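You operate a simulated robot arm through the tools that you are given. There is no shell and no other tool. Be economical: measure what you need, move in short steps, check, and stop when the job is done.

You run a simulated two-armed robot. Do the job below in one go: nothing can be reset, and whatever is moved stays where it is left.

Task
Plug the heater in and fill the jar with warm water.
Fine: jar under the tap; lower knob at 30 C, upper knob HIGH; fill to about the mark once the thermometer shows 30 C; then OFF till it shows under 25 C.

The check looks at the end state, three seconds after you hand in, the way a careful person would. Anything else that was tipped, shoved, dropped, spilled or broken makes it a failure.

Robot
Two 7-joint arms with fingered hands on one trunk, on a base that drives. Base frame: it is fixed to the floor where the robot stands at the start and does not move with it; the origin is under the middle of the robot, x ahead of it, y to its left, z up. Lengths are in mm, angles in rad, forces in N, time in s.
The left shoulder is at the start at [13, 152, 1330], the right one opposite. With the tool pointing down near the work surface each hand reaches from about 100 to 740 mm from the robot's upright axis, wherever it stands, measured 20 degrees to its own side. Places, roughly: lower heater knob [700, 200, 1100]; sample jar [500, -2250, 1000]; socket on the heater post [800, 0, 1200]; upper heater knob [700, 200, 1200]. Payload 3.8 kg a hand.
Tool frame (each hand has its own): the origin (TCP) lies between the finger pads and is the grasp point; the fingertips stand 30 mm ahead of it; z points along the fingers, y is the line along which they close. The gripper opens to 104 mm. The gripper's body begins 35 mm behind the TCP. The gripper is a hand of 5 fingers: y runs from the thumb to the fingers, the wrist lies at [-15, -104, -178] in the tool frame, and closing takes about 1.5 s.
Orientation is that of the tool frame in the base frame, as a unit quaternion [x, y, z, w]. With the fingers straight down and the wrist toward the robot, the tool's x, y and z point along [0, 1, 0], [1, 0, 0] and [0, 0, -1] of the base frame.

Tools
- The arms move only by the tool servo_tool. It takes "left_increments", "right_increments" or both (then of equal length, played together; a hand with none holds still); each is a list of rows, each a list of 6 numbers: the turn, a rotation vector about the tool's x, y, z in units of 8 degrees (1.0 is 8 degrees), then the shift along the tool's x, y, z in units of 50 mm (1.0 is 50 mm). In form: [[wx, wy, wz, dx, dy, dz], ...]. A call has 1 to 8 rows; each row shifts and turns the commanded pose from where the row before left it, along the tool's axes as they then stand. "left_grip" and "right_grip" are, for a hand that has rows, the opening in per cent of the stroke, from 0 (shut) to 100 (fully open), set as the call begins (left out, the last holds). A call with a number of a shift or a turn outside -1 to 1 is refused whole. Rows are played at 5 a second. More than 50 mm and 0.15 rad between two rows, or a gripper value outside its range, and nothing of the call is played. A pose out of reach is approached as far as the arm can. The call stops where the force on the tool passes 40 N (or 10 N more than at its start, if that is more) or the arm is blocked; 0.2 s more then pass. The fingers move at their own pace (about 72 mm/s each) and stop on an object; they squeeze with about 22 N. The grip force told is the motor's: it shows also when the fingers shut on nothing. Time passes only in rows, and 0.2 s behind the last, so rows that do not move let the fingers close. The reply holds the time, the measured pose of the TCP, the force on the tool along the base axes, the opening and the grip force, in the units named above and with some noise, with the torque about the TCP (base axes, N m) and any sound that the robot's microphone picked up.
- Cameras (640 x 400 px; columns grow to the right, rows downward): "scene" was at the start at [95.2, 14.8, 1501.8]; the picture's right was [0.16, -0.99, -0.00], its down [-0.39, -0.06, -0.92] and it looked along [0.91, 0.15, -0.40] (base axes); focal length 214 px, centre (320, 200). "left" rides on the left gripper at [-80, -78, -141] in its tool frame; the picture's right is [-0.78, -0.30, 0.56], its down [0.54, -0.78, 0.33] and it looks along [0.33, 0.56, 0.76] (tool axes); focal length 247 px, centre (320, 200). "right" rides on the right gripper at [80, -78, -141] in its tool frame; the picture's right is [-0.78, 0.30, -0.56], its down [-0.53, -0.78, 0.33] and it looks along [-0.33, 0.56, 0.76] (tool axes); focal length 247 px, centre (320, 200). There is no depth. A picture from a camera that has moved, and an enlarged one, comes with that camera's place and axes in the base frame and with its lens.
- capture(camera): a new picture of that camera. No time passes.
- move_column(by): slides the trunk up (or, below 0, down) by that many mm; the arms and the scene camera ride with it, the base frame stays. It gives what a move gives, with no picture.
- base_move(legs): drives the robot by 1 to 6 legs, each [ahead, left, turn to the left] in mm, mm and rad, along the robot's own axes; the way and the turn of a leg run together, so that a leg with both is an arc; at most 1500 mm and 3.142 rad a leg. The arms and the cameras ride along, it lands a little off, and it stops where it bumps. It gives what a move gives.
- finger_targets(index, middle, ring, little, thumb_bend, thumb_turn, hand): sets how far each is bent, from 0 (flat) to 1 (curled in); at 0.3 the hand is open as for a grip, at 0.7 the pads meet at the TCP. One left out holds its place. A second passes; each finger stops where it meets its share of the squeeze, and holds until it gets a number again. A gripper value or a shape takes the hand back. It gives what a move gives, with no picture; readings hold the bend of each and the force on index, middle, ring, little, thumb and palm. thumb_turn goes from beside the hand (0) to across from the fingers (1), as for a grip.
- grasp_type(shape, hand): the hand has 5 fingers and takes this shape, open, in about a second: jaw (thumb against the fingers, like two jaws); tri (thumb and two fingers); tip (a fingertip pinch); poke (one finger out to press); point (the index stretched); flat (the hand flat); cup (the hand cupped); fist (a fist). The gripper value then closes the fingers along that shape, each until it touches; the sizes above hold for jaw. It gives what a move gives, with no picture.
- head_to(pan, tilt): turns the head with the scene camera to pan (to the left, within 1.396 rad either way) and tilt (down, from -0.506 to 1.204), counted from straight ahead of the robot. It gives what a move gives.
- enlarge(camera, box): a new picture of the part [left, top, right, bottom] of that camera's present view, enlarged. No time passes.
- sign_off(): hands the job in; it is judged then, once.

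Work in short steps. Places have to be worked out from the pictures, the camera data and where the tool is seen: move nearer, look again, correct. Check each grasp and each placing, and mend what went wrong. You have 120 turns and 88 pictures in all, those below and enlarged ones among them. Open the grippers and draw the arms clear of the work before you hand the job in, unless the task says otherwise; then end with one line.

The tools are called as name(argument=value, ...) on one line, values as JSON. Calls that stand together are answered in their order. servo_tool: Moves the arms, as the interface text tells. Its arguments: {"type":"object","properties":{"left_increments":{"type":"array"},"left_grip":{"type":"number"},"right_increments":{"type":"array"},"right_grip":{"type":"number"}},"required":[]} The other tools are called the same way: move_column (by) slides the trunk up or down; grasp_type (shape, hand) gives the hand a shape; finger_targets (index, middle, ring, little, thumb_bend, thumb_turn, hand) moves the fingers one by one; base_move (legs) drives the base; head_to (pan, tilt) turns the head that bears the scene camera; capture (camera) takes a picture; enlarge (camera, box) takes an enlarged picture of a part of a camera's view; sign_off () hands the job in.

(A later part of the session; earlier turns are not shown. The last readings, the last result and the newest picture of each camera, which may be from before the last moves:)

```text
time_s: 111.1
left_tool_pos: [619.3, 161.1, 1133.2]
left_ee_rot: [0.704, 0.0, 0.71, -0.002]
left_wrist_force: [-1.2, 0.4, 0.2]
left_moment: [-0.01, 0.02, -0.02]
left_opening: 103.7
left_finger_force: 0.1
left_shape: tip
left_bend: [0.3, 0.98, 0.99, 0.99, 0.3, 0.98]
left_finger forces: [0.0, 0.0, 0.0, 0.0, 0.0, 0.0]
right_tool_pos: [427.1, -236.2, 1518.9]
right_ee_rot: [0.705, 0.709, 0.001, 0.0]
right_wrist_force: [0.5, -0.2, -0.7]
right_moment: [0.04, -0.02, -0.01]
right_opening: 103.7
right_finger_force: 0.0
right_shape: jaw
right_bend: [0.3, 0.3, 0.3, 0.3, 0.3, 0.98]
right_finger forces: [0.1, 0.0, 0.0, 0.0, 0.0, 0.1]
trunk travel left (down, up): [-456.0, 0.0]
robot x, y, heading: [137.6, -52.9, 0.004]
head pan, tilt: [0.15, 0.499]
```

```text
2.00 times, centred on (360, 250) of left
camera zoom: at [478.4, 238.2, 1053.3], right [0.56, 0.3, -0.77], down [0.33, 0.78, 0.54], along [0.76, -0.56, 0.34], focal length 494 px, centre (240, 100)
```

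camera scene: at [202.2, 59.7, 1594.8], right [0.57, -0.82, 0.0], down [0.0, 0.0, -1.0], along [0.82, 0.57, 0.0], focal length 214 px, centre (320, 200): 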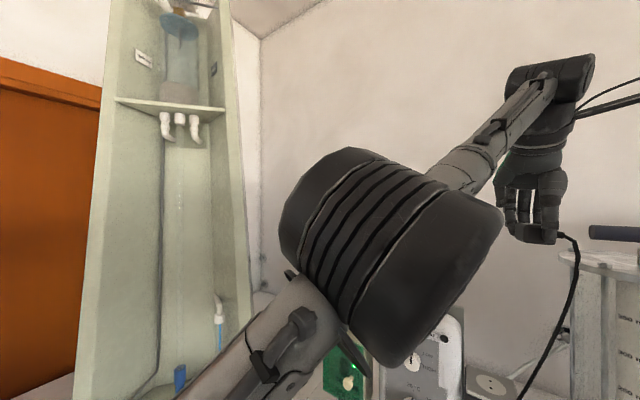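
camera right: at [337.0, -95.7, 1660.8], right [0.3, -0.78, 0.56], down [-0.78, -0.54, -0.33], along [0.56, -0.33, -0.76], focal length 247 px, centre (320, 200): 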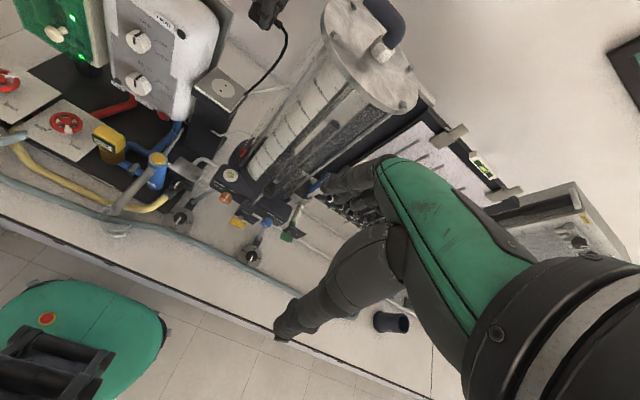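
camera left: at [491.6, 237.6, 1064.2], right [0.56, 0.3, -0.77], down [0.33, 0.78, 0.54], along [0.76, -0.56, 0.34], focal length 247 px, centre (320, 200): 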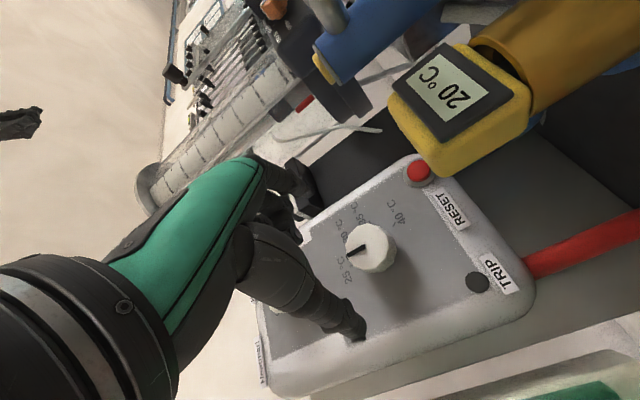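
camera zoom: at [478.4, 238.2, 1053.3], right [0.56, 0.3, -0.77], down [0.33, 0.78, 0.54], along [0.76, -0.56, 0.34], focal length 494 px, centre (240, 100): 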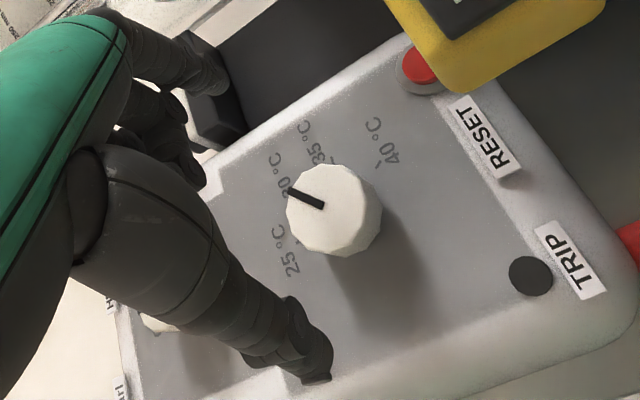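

Lower knob reads 30 °C. Now the upper knob at about (714, 158, 1236): I rise, pre-roll the hand back 24°, and advance.

servo_tool(left_increments=[[0, 0, 0, 0.7, 0.03, 0], [0, 0, 0, 0.7, 0, 0], [0, 0, 0, 0.68, 0, 0.4], [0, 0, -1, 0, 0, 0], [0, 0, -1, 0, 0, 0], [0, 0, -1, 0, 0, 0]])

enlarge(camera="left", box=[240, 120, 480, 360])

```text
time_s: 112.5
left_tool_pos: [639.8, 156.8, 1238.7]
left_ee_rot: [0.689, 0.145, 0.695, 0.147]
left_wrist_force: [0.1, 0.3, -1.3]
left_moment: [-0.01, 0.01, -0.02]
left_opening: 103.6
left_finger_force: 0.1
left_shape: tip
left_bend: [0.3, 0.98, 0.99, 0.99, 0.3, 0.98]
left_finger forces: [0.1, 0.0, 0.1, 0.0, 0.0, 0.1]
right_tool_pos: [428.7, -236.0, 1520.0]
right_ee_rot: [0.705, 0.709, 0.001, 0.001]
right_wrist_force: [0.0, -0.5, 0.5]
right_moment: [0.02, -0.02, 0.05]
right_opening: 103.6
right_finger_force: 0.2
right_shape: jaw
right_bend: [0.3, 0.3, 0.3, 0.3, 0.3, 0.98]
right_finger forces: [0.0, 0.0, 0.0, 0.0, 0.0, 0.1]
trunk travel left (down, up): [-456.0, 0.0]
robot x, y, heading: [143.6, -51.7, -0.0]
head pan, tilt: [0.15, 0.499]
```

```text
1.67 times, centred on (360, 240) of left
camera zoom: at [497.7, 195.8, 1133.2], right [0.56, -0.04, -0.82], down [0.33, 0.93, 0.18], along [0.76, -0.37, 0.54], focal length 412 px, centre (253, 133)
```

zoom: 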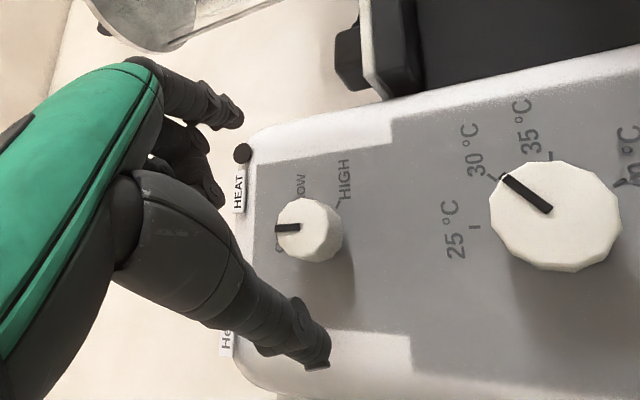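

servo_tool(left_increments=[[0, 0, 0, 0.14, 0.04, 0], [0, 0, 0, 0, 0, 0.6], [0, 0, 0, 0, 0, 0.42]])

servo_tool(left_increments=[[0, 0, 0, 0, 0, 0], [0, 0, 0, 0, 0, 0], [0, 0, 0, 0, 0, 0], [0, 0, 0, 0, 0, 0], [0, 0, 0, 0, 0, 0], [0, 0, 0, 0, 0, 0], [0, 0, 0, 0, 0, 0]], left_grip=10)

servo_tool(left_increments=[[0, 0, 0.94, 0, 0, 0], [0, 0, 0.94, 0, 0, 0], [0, 0, 0.94, 0, 0, 0], [0, 0, 0.94, 0, 0, 0], [0, 0, 0.94, 0, 0, 0], [0, 0, 0.94, 0, 0, 0]])

servo_tool(left_increments=[[0, 0, 0.94, 0, 0, 0], [0, 0, 0.94, 0, 0, 0], [0, 0, 0.94, 0, 0, 0], [0, 0, 0.94, 0, 0, 0], [0, 0, 0.94, 0, 0, 0], [0, 0, 0.94, 0, 0, 0]])

enlarge(camera="scene", box=[220, 140, 340, 260])

```text
time_s: 113.3
left_tool_pos: [690.4, 160.5, 1248.4]
left_ee_rot: [0.689, 0.146, 0.694, 0.146]
left_wrist_force: [-0.5, -0.8, -1.5]
left_moment: [0.0, 0.0, -0.04]
left_opening: 103.6
left_finger_force: 0.0
left_shape: tip
left_bend: [0.3, 0.98, 0.99, 0.99, 0.3, 0.98]
left_finger forces: [0.0, 0.0, 0.0, 0.0, 0.0, 0.0]
right_tool_pos: [430.0, -235.4, 1519.9]
right_ee_rot: [0.706, 0.709, 0.001, 0.0]
right_wrist_force: [-0.2, -0.3, -0.3]
right_moment: [0.02, 0.02, 0.0]
right_opening: 103.7
right_finger_force: 0.0
right_shape: jaw
right_bend: [0.3, 0.3, 0.3, 0.3, 0.3, 0.98]
right_finger forces: [0.0, 0.0, 0.1, 0.1, 0.1, 0.1]
trunk travel left (down, up): [-456.0, 0.0]
robot x, y, heading: [145.8, -51.2, 0.005]
head pan, tilt: [0.15, 0.499]
```

```text
time_s: 114.9
left_tool_pos: [689.5, 161.3, 1248.3]
left_ee_rot: [0.689, 0.147, 0.695, 0.147]
left_wrist_force: [3.2, 4.9, 3.6]
left_moment: [-0.03, -0.11, 0.05]
left_opening: 18.0
left_finger_force: 21.9
left_shape: tip
left_bend: [0.72, 1.0, 1.0, 1.0, 0.73, 1.0]
left_finger forces: [18.7, 0.0, 0.0, 0.1, 17.4, 0.0]
right_tool_pos: [430.0, -233.5, 1519.4]
right_ee_rot: [0.705, 0.709, 0.0, 0.001]
right_wrist_force: [-0.3, 0.1, -0.3]
right_moment: [-0.01, -0.01, -0.01]
right_opening: 103.7
right_finger_force: 0.0
right_shape: jaw
right_bend: [0.3, 0.3, 0.3, 0.3, 0.3, 0.98]
right_finger forces: [0.0, 0.1, 0.1, 0.0, 0.1, 0.0]
trunk travel left (down, up): [-456.0, 0.0]
robot x, y, heading: [140.1, -52.8, 0.002]
head pan, tilt: [0.15, 0.499]
```

```text
time_s: 116.3
left_tool_pos: [687.1, 154.9, 1228.1]
left_ee_rot: [0.705, -0.111, 0.692, -0.109]
left_wrist_force: [9.1, -9.2, 11.0]
left_moment: [0.1, 0.18, -0.37]
left_opening: 16.0
left_finger_force: 21.8
left_shape: tip
left_bend: [0.73, 1.0, 1.0, 1.0, 0.7, 1.0]
left_finger forces: [23.0, 0.0, 0.0, 0.0, 28.2, 0.0]
right_tool_pos: [428.4, -238.5, 1519.3]
right_ee_rot: [0.707, 0.708, 0.002, -0.001]
right_wrist_force: [-1.0, 0.5, 0.3]
right_moment: [0.02, -0.01, -0.01]
right_opening: 103.7
right_finger_force: 0.0
right_shape: jaw
right_bend: [0.3, 0.3, 0.3, 0.3, 0.3, 0.98]
right_finger forces: [0.1, 0.1, 0.0, 0.1, 0.0, 0.0]
trunk travel left (down, up): [-456.0, 0.0]
robot x, y, heading: [143.4, -54.5, 0.001]
head pan, tilt: [0.15, 0.499]
stopped in row 6 (left hand): the force on the tool passed its limit at 44 N (the readings are from after the stop); the commanded pose is now the measured one
```

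```text
time_s: 117.7
left_tool_pos: [686.2, 156.7, 1225.9]
left_ee_rot: [0.61, -0.373, 0.595, -0.367]
left_wrist_force: [5.8, -1.6, 12.8]
left_moment: [-0.04, -0.08, -0.04]
left_opening: 15.7
left_finger_force: 21.8
left_shape: tip
left_bend: [0.73, 1.0, 1.0, 1.0, 0.7, 1.0]
left_finger forces: [15.8, 0.0, 0.0, 0.1, 29.0, 0.0]
right_tool_pos: [429.0, -236.7, 1520.1]
right_ee_rot: [0.706, 0.708, 0.001, -0.001]
right_wrist_force: [0.1, 0.4, 0.7]
right_moment: [0.0, -0.01, 0.0]
right_opening: 104.1
right_finger_force: 0.1
right_shape: jaw
right_bend: [0.3, 0.3, 0.3, 0.3, 0.3, 0.98]
right_finger forces: [0.0, 0.0, 0.0, 0.0, 0.0, 0.0]
trunk travel left (down, up): [-456.0, 0.0]
robot x, y, heading: [140.8, -51.0, 0.008]
head pan, tilt: [0.15, 0.499]
```

```text
3.33 times, centred on (280, 200) of scene
camera zoom: at [230.7, -38.9, 1548.8], right [0.15, -0.99, 0.0], down [-0.47, -0.07, -0.88], along [0.87, 0.13, -0.48], focal length 715 px, centre (453, 200)
```

zoom: 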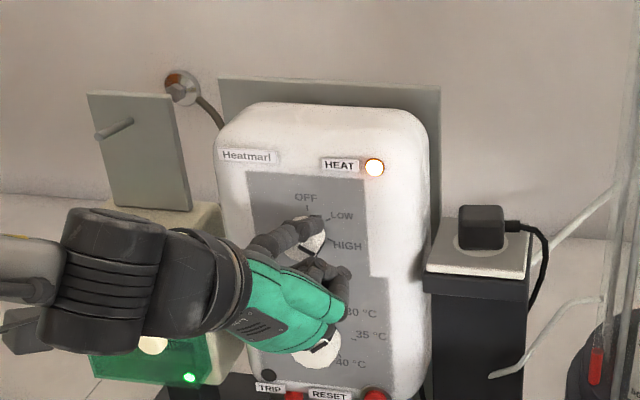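

The HEAT lamp is lit; the grip was off-centre. I release, back off and check the pointer.

servo_tool(left_increments=[[0, 0, 0, 0, 0, 0], [0, 0, 0, 0, 0, 0], [0, 0, 0, 0, 0, 0], [0, 0, 0, 0, 0, 0], [0, 0, 0, 0, 0, -0.8], [0, 0, 0, 0, 0, -0.6]], left_grip=100)

enlarge(camera="scene", box=[220, 150, 340, 270])

```text
time_s: 119.1
left_tool_pos: [613.6, 156.5, 1228.4]
left_ee_rot: [0.611, -0.372, 0.596, -0.366]
left_wrist_force: [-1.1, 0.5, 0.4]
left_moment: [-0.01, 0.01, 0.01]
left_opening: 103.7
left_finger_force: 0.0
left_shape: tip
left_bend: [0.3, 0.98, 0.99, 0.99, 0.3, 0.98]
left_finger forces: [0.1, 0.0, 0.0, 0.0, 0.0, 0.0]
right_tool_pos: [426.5, -234.3, 1520.6]
right_ee_rot: [0.706, 0.708, 0.001, 0.002]
right_wrist_force: [0.0, -1.0, 0.4]
right_moment: [0.01, -0.01, 0.0]
right_opening: 103.7
right_finger_force: 0.2
right_shape: jaw
right_bend: [0.3, 0.3, 0.3, 0.3, 0.3, 0.98]
right_finger forces: [0.0, 0.0, 0.0, 0.1, 0.0, 0.0]
trunk travel left (down, up): [-456.0, 0.0]
robot x, y, heading: [141.7, -51.8, 0.003]
head pan, tilt: [0.15, 0.499]
```

```text
3.33 times, centred on (280, 210) of scene
camera zoom: at [228.7, -36.0, 1548.8], right [0.15, -0.99, 0.0], down [-0.47, -0.07, -0.88], along [0.87, 0.13, -0.48], focal length 715 px, centre (453, 167)
```

zoom: 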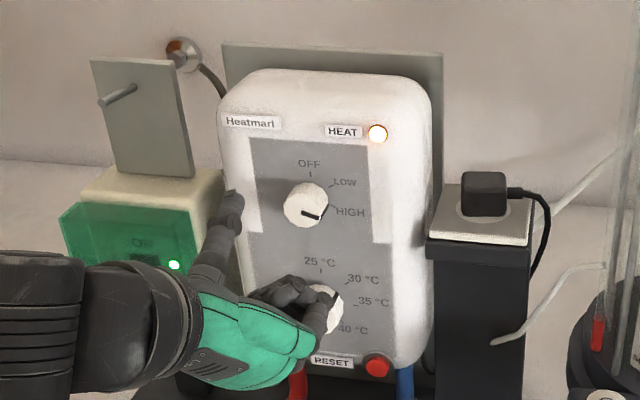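

Upper knob is at HIGH, lamp on. I park the left hand a bit back and shape the right hand for pressing the tap's button at (601, 47, 1077).

servo_tool(left_increments=[[0, 0, 0, -0.5, -0.58, -0.5], [0, 0, 0, -0.5, -0.58, -0.5]])

grasp_type(hand="right", shape="poke")

servo_tool(right_increments=[[0, 0, 0, 0.7, 0.2, 0.6], [0, 0, 0, 0.7, 0.2, 0.6], [0, 0, 0, 0.7, 0.2, 0.6], [0, 0, 0, 0.7, 0.2, 0.6], [0, 0, 0, 0.7, 0.3, 0.6], [0, 0, 0, 0.7, 0.3, 0.6], [0, 0, 0, 0.7, 0.3, 0.6], [0, 0, 0, 0.5, 0.3, 0.6]])

capture(camera="scene")

```text
time_s: 119.7
left_tool_pos: [560.9, 232.9, 1257.2]
left_ee_rot: [0.612, -0.37, 0.595, -0.366]
left_wrist_force: [-0.6, -0.4, 0.7]
left_moment: [0.01, 0.03, 0.03]
left_opening: 103.7
left_finger_force: 0.0
left_shape: tip
left_bend: [0.3, 0.98, 0.99, 0.99, 0.3, 0.98]
left_finger forces: [0.0, 0.1, 0.1, 0.0, 0.0, 0.0]
right_tool_pos: [423.0, -233.8, 1519.6]
right_ee_rot: [0.706, 0.708, 0.001, 0.003]
right_wrist_force: [0.3, 0.7, -0.6]
right_moment: [0.0, -0.04, 0.02]
right_opening: 103.6
right_finger_force: 0.1
right_shape: jaw
right_bend: [0.3, 0.3, 0.3, 0.3, 0.3, 0.98]
right_finger forces: [0.1, 0.1, 0.0, 0.0, 0.1, 0.0]
trunk travel left (down, up): [-456.0, 0.0]
robot x, y, heading: [143.7, -49.8, 0.0]
head pan, tilt: [0.15, 0.499]
```

```text
time_s: 120.6
left_tool_pos: [565.4, 229.6, 1256.6]
left_ee_rot: [0.611, -0.373, 0.595, -0.366]
left_wrist_force: [0.6, 0.8, 0.4]
left_moment: [0.02, 0.01, -0.02]
left_opening: 104.0
left_finger_force: 0.0
left_shape: tip
left_bend: [0.3, 0.98, 0.99, 0.99, 0.3, 0.98]
left_finger forces: [0.1, 0.0, 0.0, 0.0, 0.1, 0.0]
right_tool_pos: [428.5, -237.2, 1519.6]
right_ee_rot: [0.705, 0.709, 0.001, 0.0]
right_wrist_force: [-0.2, 0.3, 0.1]
right_moment: [0.02, 0.01, 0.02]
right_opening: 0.2
right_finger_force: 0.0
right_shape: poke
right_bend: [0.7, 0.7, 0.99, 0.99, 1.0, 1.0]
right_finger forces: [0.0, 0.0, 0.0, 0.1, 0.0, 0.0]
trunk travel left (down, up): [-456.0, 0.0]
robot x, y, heading: [145.5, -50.1, 0.002]
head pan, tilt: [0.15, 0.499]
```

```text
time_s: 122.4
left_tool_pos: [566.8, 231.8, 1256.1]
left_ee_rot: [0.612, -0.371, 0.595, -0.365]
left_wrist_force: [0.0, -0.8, 0.1]
left_moment: [0.0, 0.03, -0.03]
left_opening: 104.0
left_finger_force: 0.0
left_shape: tip
left_bend: [0.3, 0.98, 0.99, 0.99, 0.3, 0.98]
left_finger forces: [0.0, 0.0, 0.0, 0.0, 0.0, 0.1]
right_tool_pos: [530.8, 38.0, 1281.8]
right_ee_rot: [0.706, 0.709, 0.0, 0.0]
right_wrist_force: [0.2, -0.5, 0.4]
right_moment: [-0.01, 0.0, 0.02]
right_opening: 0.0
right_finger_force: 0.0
right_shape: poke
right_bend: [0.7, 0.7, 0.99, 0.99, 1.0, 1.0]
right_finger forces: [0.0, 0.0, 0.0, 0.0, 0.0, 0.0]
trunk travel left (down, up): [-456.0, 0.0]
robot x, y, heading: [142.3, -51.3, 0.001]
head pan, tilt: [0.15, 0.499]
```

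```text
14 pictures are left
camera scene: at [231.4, -35.8, 1548.6], right [0.15, -0.99, 0.0], down [-0.47, -0.07, -0.88], along [0.87, 0.13, -0.48], focal length 214 px, centre (320, 200)
```

scene: 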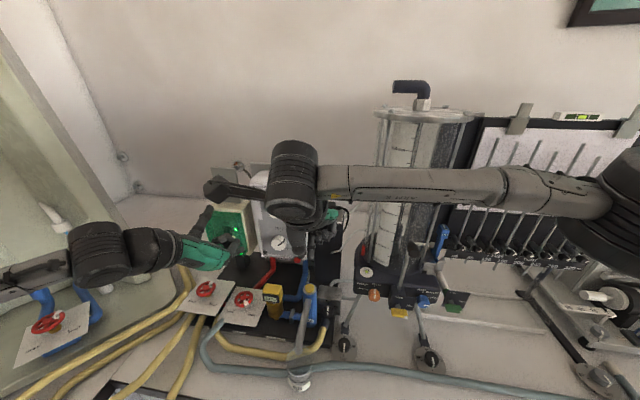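

servo_tool(right_increments=[[0, 0, 0, 0.15, 0.7, 0.4], [0, 0, 0, 0.15, 0.7, 0.7], [0, 0, 0, 0, 0, 0.8], [0, 0, 0, 0, 0, 0.5]])

enlarge(camera="scene", box=[250, 240, 350, 340])

capture(camera="right")

```text
time_s: 123.4
left_tool_pos: [565.6, 230.5, 1257.3]
left_ee_rot: [0.611, -0.372, 0.595, -0.366]
left_wrist_force: [0.0, -0.6, -0.1]
left_moment: [0.01, 0.02, 0.0]
left_opening: 103.8
left_finger_force: 0.0
left_shape: tip
left_bend: [0.3, 0.98, 0.99, 0.99, 0.3, 0.98]
left_finger forces: [0.1, 0.0, 0.1, 0.0, 0.0, 0.1]
right_tool_pos: [598.4, 51.8, 1162.4]
right_ee_rot: [0.706, 0.708, 0.001, 0.0]
right_wrist_force: [0.6, 0.0, -0.5]
right_moment: [-0.02, 0.0, 0.0]
right_opening: 0.0
right_finger_force: 0.1
right_shape: poke
right_bend: [0.7, 0.7, 0.99, 0.99, 1.0, 1.0]
right_finger forces: [0.1, 0.1, 0.0, 0.1, 0.1, 0.0]
trunk travel left (down, up): [-456.0, 0.0]
robot x, y, heading: [141.2, -46.8, 0.001]
head pan, tilt: [0.15, 0.499]
```

```text
4.00 times, centred on (300, 290) of scene
camera zoom: at [230.1, -37.9, 1548.7], right [0.15, -0.99, 0.0], down [-0.47, -0.07, -0.88], along [0.87, 0.13, -0.48], focal length 858 px, centre (400, -160)
```

zoom: 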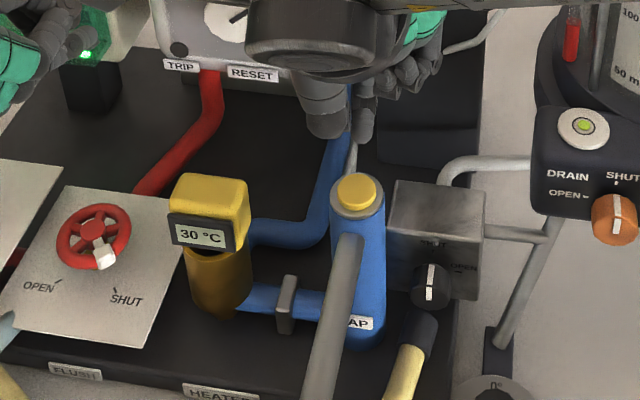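

```text
12 pictures are left
camera right: at [519.6, 131.8, 1303.8], right [0.3, -0.78, 0.56], down [-0.77, -0.54, -0.33], along [0.56, -0.33, -0.76], focal length 247 px, centre (320, 200)
```

right: 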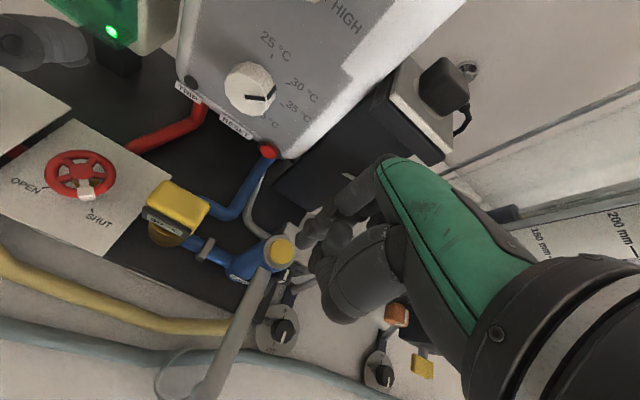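

The thermometer already shows 30 °C, but the lower knob seems nudged toward 35. I look closer.

enlarge(camera="right", box=[200, 0, 380, 140])

```text
2.86 times, centred on (290, 70) of right
camera zoom: at [519.6, 131.8, 1303.8], right [0.3, -0.78, 0.56], down [-0.77, -0.54, -0.33], along [0.56, -0.33, -0.76], focal length 706 px, centre (406, 571)
```

zoom: 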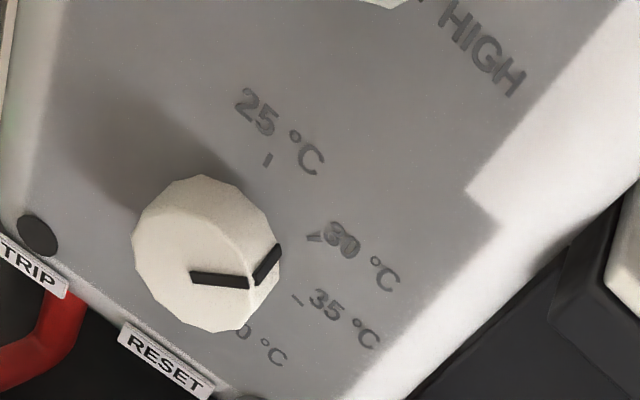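

The lower pointer sits roughly 10° past 30, probably brushed earlier. I raise the right hand and bring the left hand back to correct it.

servo_tool(left_increments=[[0, 0, -1, 0, 0, 0], [0, 0, -1, 0, 0, 0], [0, 0, -1, 0, 0, 0], [0, 0, -1, 0, 0, 0], [0, 0, -1, 0, 0, 0], [0, 0, -1, 0, 0, 0], [0, 0, -1, 0, 0, 0], [0, 0, -0.9, 0, 0, 0]], right_increments=[[0, 0, 0, 0, 0, -1], [0, 0, 0, 0, 0, -1], [0, 0, 0, 0, 0, -0.6], [0, 0, 0, -0.6, -0.6, 0], [0, 0, 0, -0.6, -0.6, 0], [0, 0, 0, -0.6, -0.6, 0], [0, 0, 0, 0, 0, 0], [0, 0, 0, 0, 0, 0]])

servo_tool(left_increments=[[0, 0, 0, -0.6, 0.35, 0.3], [0, 0, 0, -0.6, 0.35, 0.3], [0, 0, 0, -0.6, 0.35, 0.3], [0, 0, 0, -0.68, 0.4, 0.3]])

enlarge(camera="left", box=[260, 150, 460, 350])

```text
time_s: 125.2
left_tool_pos: [565.6, 228.1, 1255.6]
left_ee_rot: [0.716, 0.005, 0.698, 0.002]
left_wrist_force: [-0.6, 0.6, -0.4]
left_moment: [0.01, 0.0, 0.0]
left_opening: 103.7
left_finger_force: 0.0
left_shape: tip
left_bend: [0.3, 0.98, 0.99, 0.99, 0.3, 0.98]
left_finger forces: [0.0, 0.0, 0.0, 0.0, 0.0, 0.0]
right_tool_pos: [508.7, -40.4, 1287.3]
right_ee_rot: [0.706, 0.708, 0.001, 0.001]
right_wrist_force: [-1.1, 0.1, -0.1]
right_moment: [-0.01, 0.03, 0.02]
right_opening: 0.0
right_finger_force: 0.1
right_shape: poke
right_bend: [0.7, 0.7, 0.99, 0.99, 1.0, 1.0]
right_finger forces: [0.0, 0.1, 0.1, 0.0, 0.1, 0.0]
trunk travel left (down, up): [-456.0, 0.0]
robot x, y, heading: [143.0, -51.3, 0.001]
head pan, tilt: [0.15, 0.499]
```

```text
time_s: 126.2
left_tool_pos: [547.5, 209.7, 1246.2]
left_ee_rot: [0.716, 0.003, 0.698, 0.0]
left_wrist_force: [-0.3, 0.3, -0.6]
left_moment: [-0.02, -0.01, 0.02]
left_opening: 104.0
left_finger_force: 0.0
left_shape: tip
left_bend: [0.3, 0.98, 0.99, 0.99, 0.3, 0.98]
left_finger forces: [0.0, 0.0, 0.0, 0.0, 0.0, 0.0]
left hand out of reach, approached as far as the arm can: row 1, 2, 3, 4
right_tool_pos: [508.3, -40.7, 1287.2]
right_ee_rot: [0.706, 0.709, 0.0, 0.001]
right_wrist_force: [-0.4, 0.4, -0.7]
right_moment: [0.01, -0.04, -0.02]
right_opening: 0.1
right_finger_force: 0.0
right_shape: poke
right_bend: [0.7, 0.7, 0.99, 0.99, 1.0, 1.0]
right_finger forces: [0.0, 0.1, 0.0, 0.0, 0.1, 0.0]
trunk travel left (down, up): [-456.0, 0.0]
robot x, y, heading: [143.6, -51.4, 0.003]
head pan, tilt: [0.15, 0.499]
```

```text
2.00 times, centred on (360, 250) of left
camera zoom: at [402.4, 285.4, 1171.1], right [0.53, 0.3, -0.79], down [0.34, 0.78, 0.52], along [0.77, -0.55, 0.32], focal length 494 px, centre (240, 100)
```

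zoom: 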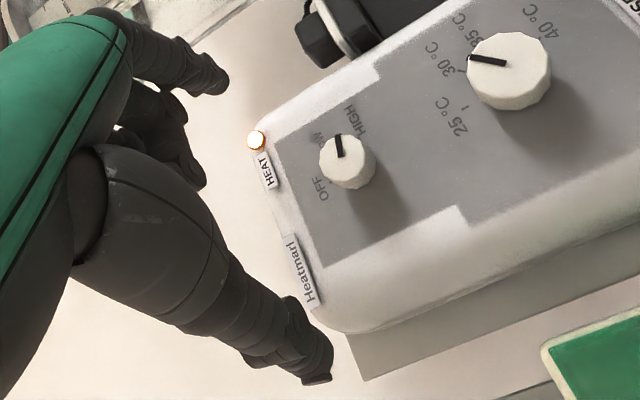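

The pointers read about 30 °C and HIGH, acceptable. I bring the right hand back over the button and descend until I feel it.

servo_tool(right_increments=[[0, 0, 0, 0.6, 0.63, 0], [0, 0, 0, 0.6, 0.63, 0], [0, 0, 0, 0.57, 0.63, 0], [0, 0, 0, 0, 0, 1], [0, 0, 0, 0, 0, 1], [0, 0, 0, 0, 0, 1], [0, 0, 0, 0, 0, 0.35]])

servo_tool(right_increments=[[0, 0, 0, 0, 0, 0.1], [0, 0, 0, 0, 0, 0.1], [0, 0, 0, 0, 0, 0.1]])

enlarge(camera="scene", box=[250, 230, 350, 390])

```text
time_s: 127.8
left_tool_pos: [547.8, 210.0, 1246.5]
left_ee_rot: [0.717, 0.003, 0.697, 0.0]
left_wrist_force: [-1.0, -0.3, -0.4]
left_moment: [0.02, -0.01, -0.02]
left_opening: 104.0
left_finger_force: 0.0
left_shape: tip
left_bend: [0.3, 0.98, 0.99, 0.99, 0.3, 0.98]
left_finger forces: [0.1, 0.0, 0.0, 0.0, 0.0, 0.0]
right_tool_pos: [602.0, 45.4, 1121.1]
right_ee_rot: [0.706, 0.708, 0.001, 0.0]
right_wrist_force: [-0.1, 0.3, 0.3]
right_moment: [-0.01, 0.01, 0.02]
right_opening: 0.2
right_finger_force: 0.0
right_shape: poke
right_bend: [0.7, 0.7, 0.99, 0.99, 1.0, 1.0]
right_finger forces: [0.0, 0.0, 0.0, 0.0, 0.0, 0.1]
trunk travel left (down, up): [-456.0, 0.0]
robot x, y, heading: [139.5, -49.7, 0.003]
head pan, tilt: [0.15, 0.499]
```

```text
time_s: 128.6
left_tool_pos: [546.8, 210.5, 1246.5]
left_ee_rot: [0.717, 0.003, 0.697, -0.001]
left_wrist_force: [-0.2, -0.3, 0.1]
left_moment: [0.01, -0.05, -0.02]
left_opening: 103.7
left_finger_force: 0.1
left_shape: tip
left_bend: [0.3, 0.98, 0.99, 0.99, 0.3, 0.98]
left_finger forces: [0.1, 0.0, 0.0, 0.0, 0.0, 0.0]
right_tool_pos: [602.0, 47.1, 1106.5]
right_ee_rot: [0.706, 0.708, 0.001, -0.001]
right_wrist_force: [0.5, 0.2, 0.1]
right_moment: [0.02, -0.01, 0.0]
right_opening: 0.1
right_finger_force: 0.0
right_shape: poke
right_bend: [0.7, 0.7, 0.99, 0.99, 1.0, 1.0]
right_finger forces: [0.0, 0.1, 0.0, 0.0, 0.0, 0.0]
trunk travel left (down, up): [-456.0, 0.0]
robot x, y, heading: [141.3, -51.0, 0.004]
head pan, tilt: [0.15, 0.499]
```

```text
2.50 times, centred on (300, 310) of scene
camera zoom: at [230.6, -37.4, 1548.7], right [0.15, -0.99, 0.0], down [-0.47, -0.07, -0.88], along [0.87, 0.13, -0.48], focal length 536 px, centre (370, -75)
```

zoom: 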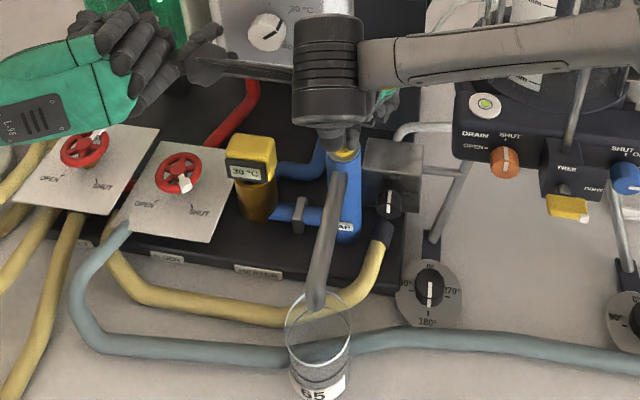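

30 °C still shown and fingers just above the button. I press down a few millimetres.

servo_tool(right_increments=[[0, 0, 0, 0, 0, 0.1], [0, 0, 0, 0, 0, 0.1]])

```text
time_s: 129.2
left_tool_pos: [546.2, 209.4, 1247.1]
left_ee_rot: [0.717, 0.003, 0.697, 0.0]
left_wrist_force: [0.0, 0.4, -0.5]
left_moment: [-0.02, 0.01, 0.01]
left_opening: 103.6
left_finger_force: 0.0
left_shape: tip
left_bend: [0.3, 0.98, 0.99, 0.99, 0.3, 0.98]
left_finger forces: [0.0, 0.0, 0.0, 0.1, 0.1, 0.1]
right_tool_pos: [602.2, 48.0, 1098.7]
right_ee_rot: [0.707, 0.707, 0.003, 0.001]
right_wrist_force: [3.6, 0.0, 14.1]
right_moment: [0.04, -0.16, -0.04]
right_opening: 0.0
right_finger_force: 0.0
right_shape: poke
right_bend: [0.7, 0.7, 0.99, 0.99, 1.0, 1.0]
right_finger forces: [10.3, 3.9, 0.1, 0.1, 0.1, 0.0]
trunk travel left (down, up): [-456.0, 0.0]
robot x, y, heading: [140.0, -53.9, 0.001]
head pan, tilt: [0.15, 0.499]
heard: click
```

enlarge(camera="scene", box=[270, 290, 350, 400])

```text
3.64 times, centred on (310, 345) of scene
camera zoom: at [229.7, -38.0, 1548.9], right [0.15, -0.99, 0.0], down [-0.47, -0.07, -0.88], along [0.87, 0.13, -0.48], focal length 780 px, centre (356, -327)
```

zoom: 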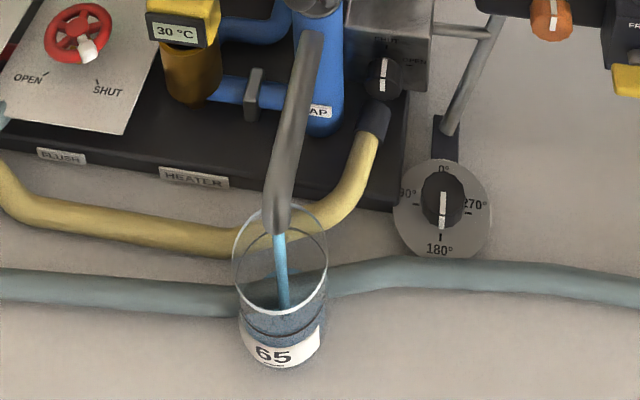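

Water is flowing. I lift off right away to see whether the button springs back, and check the level.

servo_tool(right_increments=[[0, 0, 0, 0, 0, -0.3]])

enlarge(camera="scene", box=[290, 330, 340, 395])

```text
time_s: 129.6
left_tool_pos: [547.9, 208.7, 1246.3]
left_ee_rot: [0.716, 0.004, 0.698, 0.001]
left_wrist_force: [-0.2, 0.5, 0.6]
left_moment: [-0.01, -0.04, -0.01]
left_opening: 103.8
left_finger_force: 0.1
left_shape: tip
left_bend: [0.3, 0.98, 0.99, 0.99, 0.3, 0.98]
left_finger forces: [0.1, 0.0, 0.1, 0.0, 0.1, 0.1]
right_tool_pos: [601.5, 47.8, 1110.3]
right_ee_rot: [0.705, 0.709, 0.001, -0.001]
right_wrist_force: [0.2, 0.3, -0.4]
right_moment: [-0.05, 0.02, -0.02]
right_opening: 0.0
right_finger_force: 0.0
right_shape: poke
right_bend: [0.7, 0.7, 0.99, 0.99, 1.0, 1.0]
right_finger forces: [0.0, 0.0, 0.0, 0.0, 0.0, 0.1]
trunk travel left (down, up): [-456.0, 0.0]
robot x, y, heading: [139.4, -53.4, 0.004]
head pan, tilt: [0.15, 0.499]
```

```text
6.15 times, centred on (315, 362) of scene
camera zoom: at [230.9, -37.1, 1548.6], right [0.15, -0.99, 0.0], down [-0.47, -0.07, -0.88], along [0.87, 0.13, -0.48], focal length 1320 px, centre (351, -800)
```

zoom: 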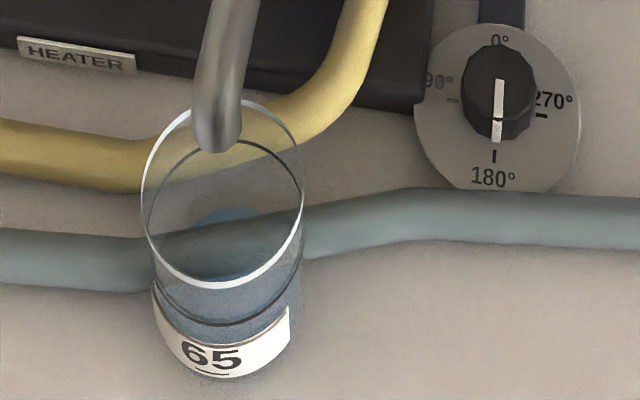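

The button is momentary and the water stopped with only a little in the jar. I press about a second more and measure again.

servo_tool(right_increments=[[0, 0, 0, 0, 0, 0.36], [0, 0, 0, 0, 0, 0], [0, 0, 0, 0, 0, 0], [0, 0, 0, 0, 0, 0], [0, 0, 0, 0, 0, 0], [0, 0, 0, 0, 0, 0], [0, 0, 0, 0, 0, -0.36]])

enlarge(camera="scene", box=[270, 290, 340, 395])

```text
time_s: 131.2
left_tool_pos: [547.4, 210.0, 1245.1]
left_ee_rot: [0.717, 0.003, 0.697, 0.0]
left_wrist_force: [0.6, 0.2, 0.4]
left_moment: [0.03, 0.01, 0.01]
left_opening: 103.7
left_finger_force: 0.1
left_shape: tip
left_bend: [0.3, 0.98, 0.99, 0.99, 0.3, 0.98]
left_finger forces: [0.0, 0.1, 0.0, 0.0, 0.0, 0.1]
right_tool_pos: [601.7, 48.1, 1108.2]
right_ee_rot: [0.705, 0.709, -0.004, -0.001]
right_wrist_force: [0.0, -0.2, -0.4]
right_moment: [0.0, 0.01, 0.01]
right_opening: 0.2
right_finger_force: 0.1
right_shape: poke
right_bend: [0.7, 0.7, 0.99, 0.99, 1.0, 1.0]
right_finger forces: [0.0, 0.0, 0.0, 0.1, 0.1, 0.0]
trunk travel left (down, up): [-456.0, 0.0]
robot x, y, heading: [140.5, -52.4, 0.005]
head pan, tilt: [0.15, 0.499]
heard: click
```

```text
3.81 times, centred on (305, 342) of scene
camera zoom: at [230.9, -37.0, 1548.4], right [0.15, -0.99, 0.0], down [-0.47, -0.07, -0.88], along [0.87, 0.13, -0.48], focal length 817 px, centre (377, -343)
```

zoom: 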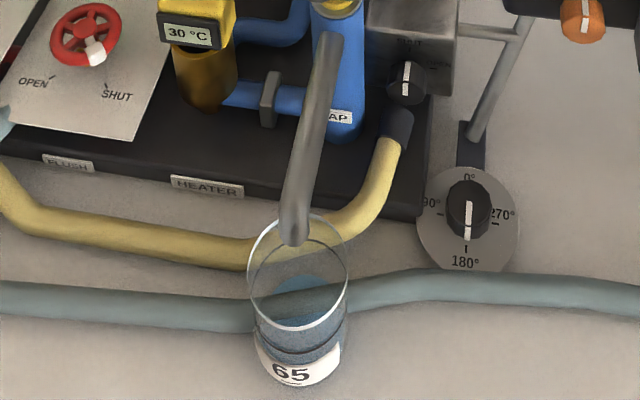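

The level is rising slowly (roughly 1 px/s, about 9 px to go). I hold the button about four seconds.

servo_tool(right_increments=[[0, 0, 0, 0, 0, 0.36], [0, 0, 0, 0, 0, 0], [0, 0, 0, 0, 0, 0], [0, 0, 0, 0, 0, 0], [0, 0, 0, 0, 0, 0], [0, 0, 0, 0, 0, 0], [0, 0, 0, 0, 0, 0], [0, 0, 0, 0, 0, 0]])

servo_tool(right_increments=[[0, 0, 0, 0, 0, 0], [0, 0, 0, 0, 0, 0], [0, 0, 0, 0, 0, 0], [0, 0, 0, 0, 0, 0], [0, 0, 0, 0, 0, 0], [0, 0, 0, 0, 0, 0], [0, 0, 0, 0, 0, -0.36]])

enlarge(camera="scene", box=[290, 330, 340, 395])

```text
time_s: 133.0
left_tool_pos: [545.3, 209.3, 1247.5]
left_ee_rot: [0.717, 0.003, 0.698, -0.001]
left_wrist_force: [0.8, 0.2, -0.9]
left_moment: [0.04, 0.02, 0.03]
left_opening: 103.3
left_finger_force: 0.0
left_shape: tip
left_bend: [0.3, 0.98, 0.99, 0.99, 0.3, 0.98]
left_finger forces: [0.1, 0.0, 0.1, 0.0, 0.0, 0.0]
right_tool_pos: [603.4, 47.1, 1095.5]
right_ee_rot: [0.705, 0.709, 0.002, 0.001]
right_wrist_force: [6.5, -1.3, 27.4]
right_moment: [0.05, -0.25, -0.04]
right_opening: 0.3
right_finger_force: 0.1
right_shape: poke
right_bend: [0.7, 0.7, 0.99, 0.99, 1.0, 1.0]
right_finger forces: [23.0, 4.2, 0.0, 0.0, 0.1, 0.1]
trunk travel left (down, up): [-456.0, 0.0]
robot x, y, heading: [137.8, -49.3, 0.006]
head pan, tilt: [0.15, 0.499]
heard: click
```

```text
time_s: 134.6
left_tool_pos: [547.8, 209.4, 1245.9]
left_ee_rot: [0.716, 0.003, 0.698, 0.0]
left_wrist_force: [0.0, 0.5, 0.2]
left_moment: [-0.03, 0.01, 0.0]
left_opening: 103.7
left_finger_force: 0.1
left_shape: tip
left_bend: [0.3, 0.98, 0.99, 0.99, 0.3, 0.98]
left_finger forces: [0.0, 0.0, 0.0, 0.1, 0.0, 0.0]
right_tool_pos: [601.9, 49.4, 1109.2]
right_ee_rot: [0.705, 0.709, -0.002, 0.0]
right_wrist_force: [0.1, 0.2, -0.2]
right_moment: [-0.01, -0.01, 0.0]
right_opening: 0.0
right_finger_force: 0.1
right_shape: poke
right_bend: [0.7, 0.7, 0.99, 0.99, 1.0, 1.0]
right_finger forces: [0.1, 0.0, 0.0, 0.1, 0.0, 0.1]
trunk travel left (down, up): [-456.0, 0.0]
robot x, y, heading: [139.5, -48.8, 0.003]
head pan, tilt: [0.15, 0.499]
```

```text
6.15 times, centred on (315, 362) of scene
camera zoom: at [230.9, -36.8, 1548.4], right [0.15, -0.99, 0.0], down [-0.47, -0.07, -0.88], along [0.87, 0.13, -0.48], focal length 1320 px, centre (351, -800)
```

zoom: 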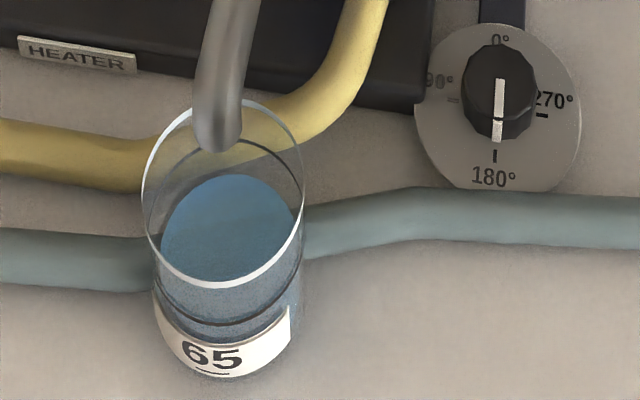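

By ellipse geometry the level needs as much again as that burst gave (about 3 s). I repeat it slightly shorter.

servo_tool(right_increments=[[0, 0, 0, 0, 0, 0.36], [0, 0, 0, 0, 0, 0], [0, 0, 0, 0, 0, 0], [0, 0, 0, 0, 0, 0], [0, 0, 0, 0, 0, 0], [0, 0, 0, 0, 0, 0], [0, 0, 0, 0, 0, 0], [0, 0, 0, 0, 0, 0]])

servo_tool(right_increments=[[0, 0, 0, 0, 0, 0], [0, 0, 0, 0, 0, 0], [0, 0, 0, 0, 0, 0], [0, 0, 0, 0, 0, 0], [0, 0, 0, 0, 0, 0], [0, 0, 0, 0, 0, -0.36]])

enlarge(camera="scene", box=[250, 290, 340, 395])

```text
time_s: 136.4
left_tool_pos: [544.7, 209.2, 1246.7]
left_ee_rot: [0.716, 0.003, 0.698, 0.0]
left_wrist_force: [0.1, 0.9, -0.3]
left_moment: [0.02, 0.02, 0.0]
left_opening: 103.9
left_finger_force: 0.1
left_shape: tip
left_bend: [0.3, 0.98, 0.99, 0.99, 0.3, 0.98]
left_finger forces: [0.0, 0.0, 0.1, 0.0, 0.1, 0.0]
right_tool_pos: [602.4, 52.2, 1095.9]
right_ee_rot: [0.706, 0.708, 0.003, 0.002]
right_wrist_force: [6.0, 2.6, 27.0]
right_moment: [0.15, -0.24, -0.01]
right_opening: 0.0
right_finger_force: 0.1
right_shape: poke
right_bend: [0.7, 0.7, 0.99, 0.99, 1.0, 1.0]
right_finger forces: [23.5, 3.7, 0.0, 0.1, 0.1, 0.0]
trunk travel left (down, up): [-456.0, 0.0]
robot x, y, heading: [139.3, -50.1, 0.001]
head pan, tilt: [0.15, 0.499]
heard: click
```

```text
time_s: 137.8
left_tool_pos: [548.2, 209.4, 1246.7]
left_ee_rot: [0.717, 0.003, 0.697, 0.0]
left_wrist_force: [0.6, -0.8, 0.1]
left_moment: [-0.04, -0.01, 0.03]
left_opening: 103.9
left_finger_force: 0.2
left_shape: tip
left_bend: [0.3, 0.98, 0.99, 0.99, 0.3, 0.98]
left_finger forces: [0.0, 0.1, 0.0, 0.1, 0.1, 0.0]
right_tool_pos: [601.5, 48.8, 1109.6]
right_ee_rot: [0.706, 0.708, -0.003, -0.001]
right_wrist_force: [-0.3, 0.2, 0.5]
right_moment: [-0.01, 0.01, 0.01]
right_opening: 0.0
right_finger_force: 0.1
right_shape: poke
right_bend: [0.7, 0.7, 0.99, 0.99, 1.0, 1.0]
right_finger forces: [0.0, 0.1, 0.0, 0.0, 0.0, 0.1]
trunk travel left (down, up): [-456.0, 0.0]
robot x, y, heading: [142.3, -54.1, 0.007]
head pan, tilt: [0.15, 0.499]
```

```text
3.81 times, centred on (295, 342) of scene
camera zoom: at [231.1, -37.4, 1548.4], right [0.15, -0.99, 0.0], down [-0.47, -0.07, -0.88], along [0.87, 0.13, -0.48], focal length 817 px, centre (415, -343)
```

zoom: 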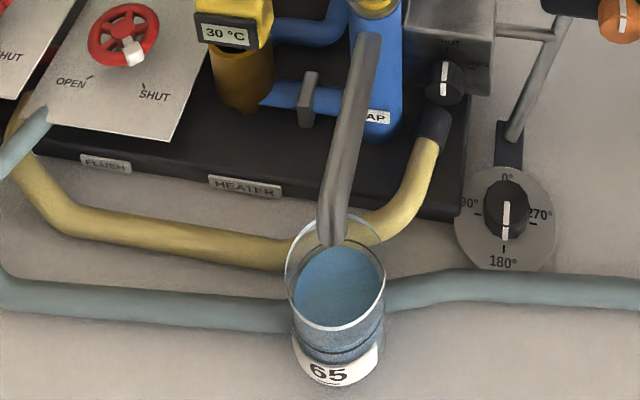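

The water is at the mark with 30 °C shown. I withdraw the right hand and roll the left hand back to its earlier well-behaved pose for turning the upper knob OFF.

servo_tool(left_increments=[[0, 0, 1, 0, 0, 0], [0, 0, 1, 0, 0, 0], [0, 0, 1, 0, 0, 0], [0, 0, 1, 0, 0, 0], [0, 0, 1, 0, 0, 0], [0, 0, 1, 0, 0, 0], [0, 0, 1, 0, 0, 0], [0, 0, 0.5, 0, 0, 0]], right_increments=[[0, 0, 0, 0, 0, -1], [0, 0, 0, 0, 0, -1], [0, 0, 0, 0, 0, -1], [0, 0, 0, -0.6, -0.6, 0], [0, 0, 0, -0.6, -0.6, 0], [0, 0, 0, -0.6, -0.6, 0], [0, 0, 0, -0.6, -0.6, 0], [0, 0, 0, -0.6, 0, 0]])

```text
time_s: 139.6
left_tool_pos: [554.0, 225.6, 1246.7]
left_ee_rot: [0.635, -0.327, 0.614, -0.336]
left_wrist_force: [-0.1, -0.2, 0.5]
left_moment: [-0.01, -0.01, 0.02]
left_opening: 104.0
left_finger_force: 0.0
left_shape: tip
left_bend: [0.3, 0.98, 0.99, 0.99, 0.3, 0.98]
left_finger forces: [0.0, 0.0, 0.0, 0.0, 0.0, 0.0]
left hand out of reach, approached as far as the arm can: row 3, 4, 7
right_tool_pos: [480.1, -102.8, 1260.8]
right_ee_rot: [0.705, 0.709, 0.002, 0.0]
right_wrist_force: [0.1, -0.3, 0.2]
right_moment: [0.0, 0.05, -0.02]
right_opening: 0.1
right_finger_force: 0.0
right_shape: poke
right_bend: [0.7, 0.7, 0.99, 0.99, 1.0, 1.0]
right_finger forces: [0.0, 0.1, 0.0, 0.1, 0.0, 0.0]
trunk travel left (down, up): [-456.0, 0.0]
robot x, y, heading: [136.5, -53.4, 0.005]
head pan, tilt: [0.15, 0.499]
```

servo_tool(left_increments=[[0, 0, 0, 0.34, 0.29, 0.57], [0, 0, 0, 0.34, 0.29, 0.57], [0, 0, 0, 0.34, 0.29, 0.57]])

```text
time_s: 140.4
left_tool_pos: [642.9, 165.3, 1236.6]
left_ee_rot: [0.637, -0.325, 0.613, -0.336]
left_wrist_force: [0.2, 0.3, -0.2]
left_moment: [0.0, 0.01, -0.01]
left_opening: 103.5
left_finger_force: 0.1
left_shape: tip
left_bend: [0.3, 0.98, 0.99, 0.99, 0.3, 0.98]
left_finger forces: [0.0, 0.0, 0.0, 0.1, 0.1, 0.1]
right_tool_pos: [482.1, -99.2, 1261.9]
right_ee_rot: [0.706, 0.708, 0.001, 0.001]
right_wrist_force: [0.2, -0.2, -0.3]
right_moment: [0.0, -0.02, -0.04]
right_opening: 0.1
right_finger_force: 0.0
right_shape: poke
right_bend: [0.7, 0.7, 0.99, 0.99, 1.0, 1.0]
right_finger forces: [0.0, 0.0, 0.0, 0.0, 0.1, 0.0]
trunk travel left (down, up): [-456.0, 0.0]
robot x, y, heading: [138.7, -53.2, 0.002]
head pan, tilt: [0.15, 0.499]
```

servo_tool(left_increments=[[0, 0, 0, 0.14, 0.04, 0], [0, 0, 0, 0, 0, 0], [0, 0, 0, 0, 0, 0], [0, 0, 0, 0, 0, 0.5], [0, 0, 0, 0, 0, 0.45]], left_grip=60)

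servo_tool(left_increments=[[0, 0, 0, 0, 0, 0], [0, 0, 0, 0, 0, 0], [0, 0, 0, 0, 0, 0], [0, 0, 0, 0, 0, 0], [0, 0, 0, 0, 0, 0], [0, 0, 0, 0, 0, 0]], left_grip=5)

```text
time_s: 141.6
left_tool_pos: [690.6, 160.5, 1236.7]
left_ee_rot: [0.636, -0.326, 0.615, -0.332]
left_wrist_force: [0.7, -0.7, 0.4]
left_moment: [0.0, 0.01, 0.0]
left_opening: 62.9
left_finger_force: 0.1
left_shape: tip
left_bend: [0.3, 0.98, 0.99, 0.99, 0.64, 1.0]
left_finger forces: [0.0, 0.0, 0.1, 0.0, 0.0, 0.0]
right_tool_pos: [482.7, -99.7, 1261.9]
right_ee_rot: [0.706, 0.708, 0.001, 0.0]
right_wrist_force: [0.5, 0.0, 0.2]
right_moment: [-0.02, 0.02, -0.02]
right_opening: 0.1
right_finger_force: 0.1
right_shape: poke
right_bend: [0.7, 0.7, 0.99, 0.99, 1.0, 1.0]
right_finger forces: [0.0, 0.0, 0.0, 0.1, 0.0, 0.0]
trunk travel left (down, up): [-456.0, 0.0]
robot x, y, heading: [141.5, -49.3, 0.005]
head pan, tilt: [0.15, 0.499]
```

```text
time_s: 143.0
left_tool_pos: [689.5, 160.1, 1238.7]
left_ee_rot: [0.635, -0.326, 0.616, -0.333]
left_wrist_force: [-0.8, 0.1, -0.4]
left_moment: [0.0, 0.05, -0.01]
left_opening: 26.4
left_finger_force: 21.6
left_shape: tip
left_bend: [0.73, 1.0, 1.0, 1.0, 0.74, 1.0]
left_finger forces: [20.2, 0.1, 0.0, 0.1, 19.7, 0.0]
right_tool_pos: [481.2, -98.3, 1260.6]
right_ee_rot: [0.706, 0.708, 0.0, 0.001]
right_wrist_force: [-0.1, -0.9, -0.2]
right_moment: [-0.01, -0.02, -0.04]
right_opening: 0.1
right_finger_force: 0.0
right_shape: poke
right_bend: [0.7, 0.7, 0.99, 0.99, 1.0, 1.0]
right_finger forces: [0.0, 0.0, 0.0, 0.1, 0.0, 0.0]
trunk travel left (down, up): [-456.0, 0.0]
robot x, y, heading: [138.9, -56.0, 0.005]
head pan, tilt: [0.15, 0.499]
```

Centred grip on the upper knob (26 mm). I turn it counter-clockwise to OFF.

servo_tool(left_increments=[[0, 0, -0.97, 0, 0, 0], [0, 0, -0.97, 0, 0, 0], [0, 0, -0.97, 0, 0, 0], [0, 0, -0.97, 0, 0, 0], [0, 0, -0.97, 0, 0, 0], [0, 0, -0.97, 0, 0, 0]])

servo_tool(left_increments=[[0, 0, -0.97, 0, 0, 0], [0, 0, -0.97, 0, 0, 0], [0, 0, -0.97, 0, 0, 0], [0, 0, -0.97, 0, 0, 0], [0, 0, -0.97, 0, 0, 0], [0, 0, -0.97, 0, 0, 0]])

```text
time_s: 144.4
left_tool_pos: [688.8, 158.5, 1237.9]
left_ee_rot: [0.714, -0.046, 0.696, -0.063]
left_wrist_force: [0.0, 3.7, -3.0]
left_moment: [0.06, 0.06, -0.05]
left_opening: 26.3
left_finger_force: 21.7
left_shape: tip
left_bend: [0.73, 1.0, 1.0, 1.0, 0.74, 1.0]
left_finger forces: [19.6, 0.0, 0.0, 0.1, 22.0, 0.0]
right_tool_pos: [482.2, -98.6, 1261.2]
right_ee_rot: [0.706, 0.708, 0.0, 0.0]
right_wrist_force: [0.1, 0.7, 0.9]
right_moment: [0.05, 0.03, 0.06]
right_opening: 0.0
right_finger_force: 0.0
right_shape: poke
right_bend: [0.7, 0.7, 0.99, 0.99, 1.0, 1.0]
right_finger forces: [0.0, 0.0, 0.0, 0.0, 0.1, 0.0]
trunk travel left (down, up): [-456.0, 0.0]
robot x, y, heading: [138.5, -48.5, 0.005]
head pan, tilt: [0.15, 0.499]
```

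```text
time_s: 145.8
left_tool_pos: [689.7, 157.6, 1238.8]
left_ee_rot: [0.674, 0.239, 0.665, 0.216]
left_wrist_force: [5.2, 1.9, 0.6]
left_moment: [0.0, -0.06, -0.09]
left_opening: 26.1
left_finger_force: 22.5
left_shape: tip
left_bend: [0.73, 1.0, 1.0, 1.0, 0.74, 1.0]
left_finger forces: [20.5, 0.0, 0.0, 0.0, 21.4, 0.0]
right_tool_pos: [481.8, -100.3, 1260.6]
right_ee_rot: [0.705, 0.709, 0.0, -0.001]
right_wrist_force: [-1.3, 0.1, 0.3]
right_moment: [0.03, -0.01, 0.03]
right_opening: 0.0
right_finger_force: 0.1
right_shape: poke
right_bend: [0.7, 0.7, 0.99, 0.99, 1.0, 1.0]
right_finger forces: [0.1, 0.0, 0.0, 0.0, 0.1, 0.1]
trunk travel left (down, up): [-456.0, 0.0]
robot x, y, heading: [138.9, -51.3, 0.001]
head pan, tilt: [0.15, 0.499]
```

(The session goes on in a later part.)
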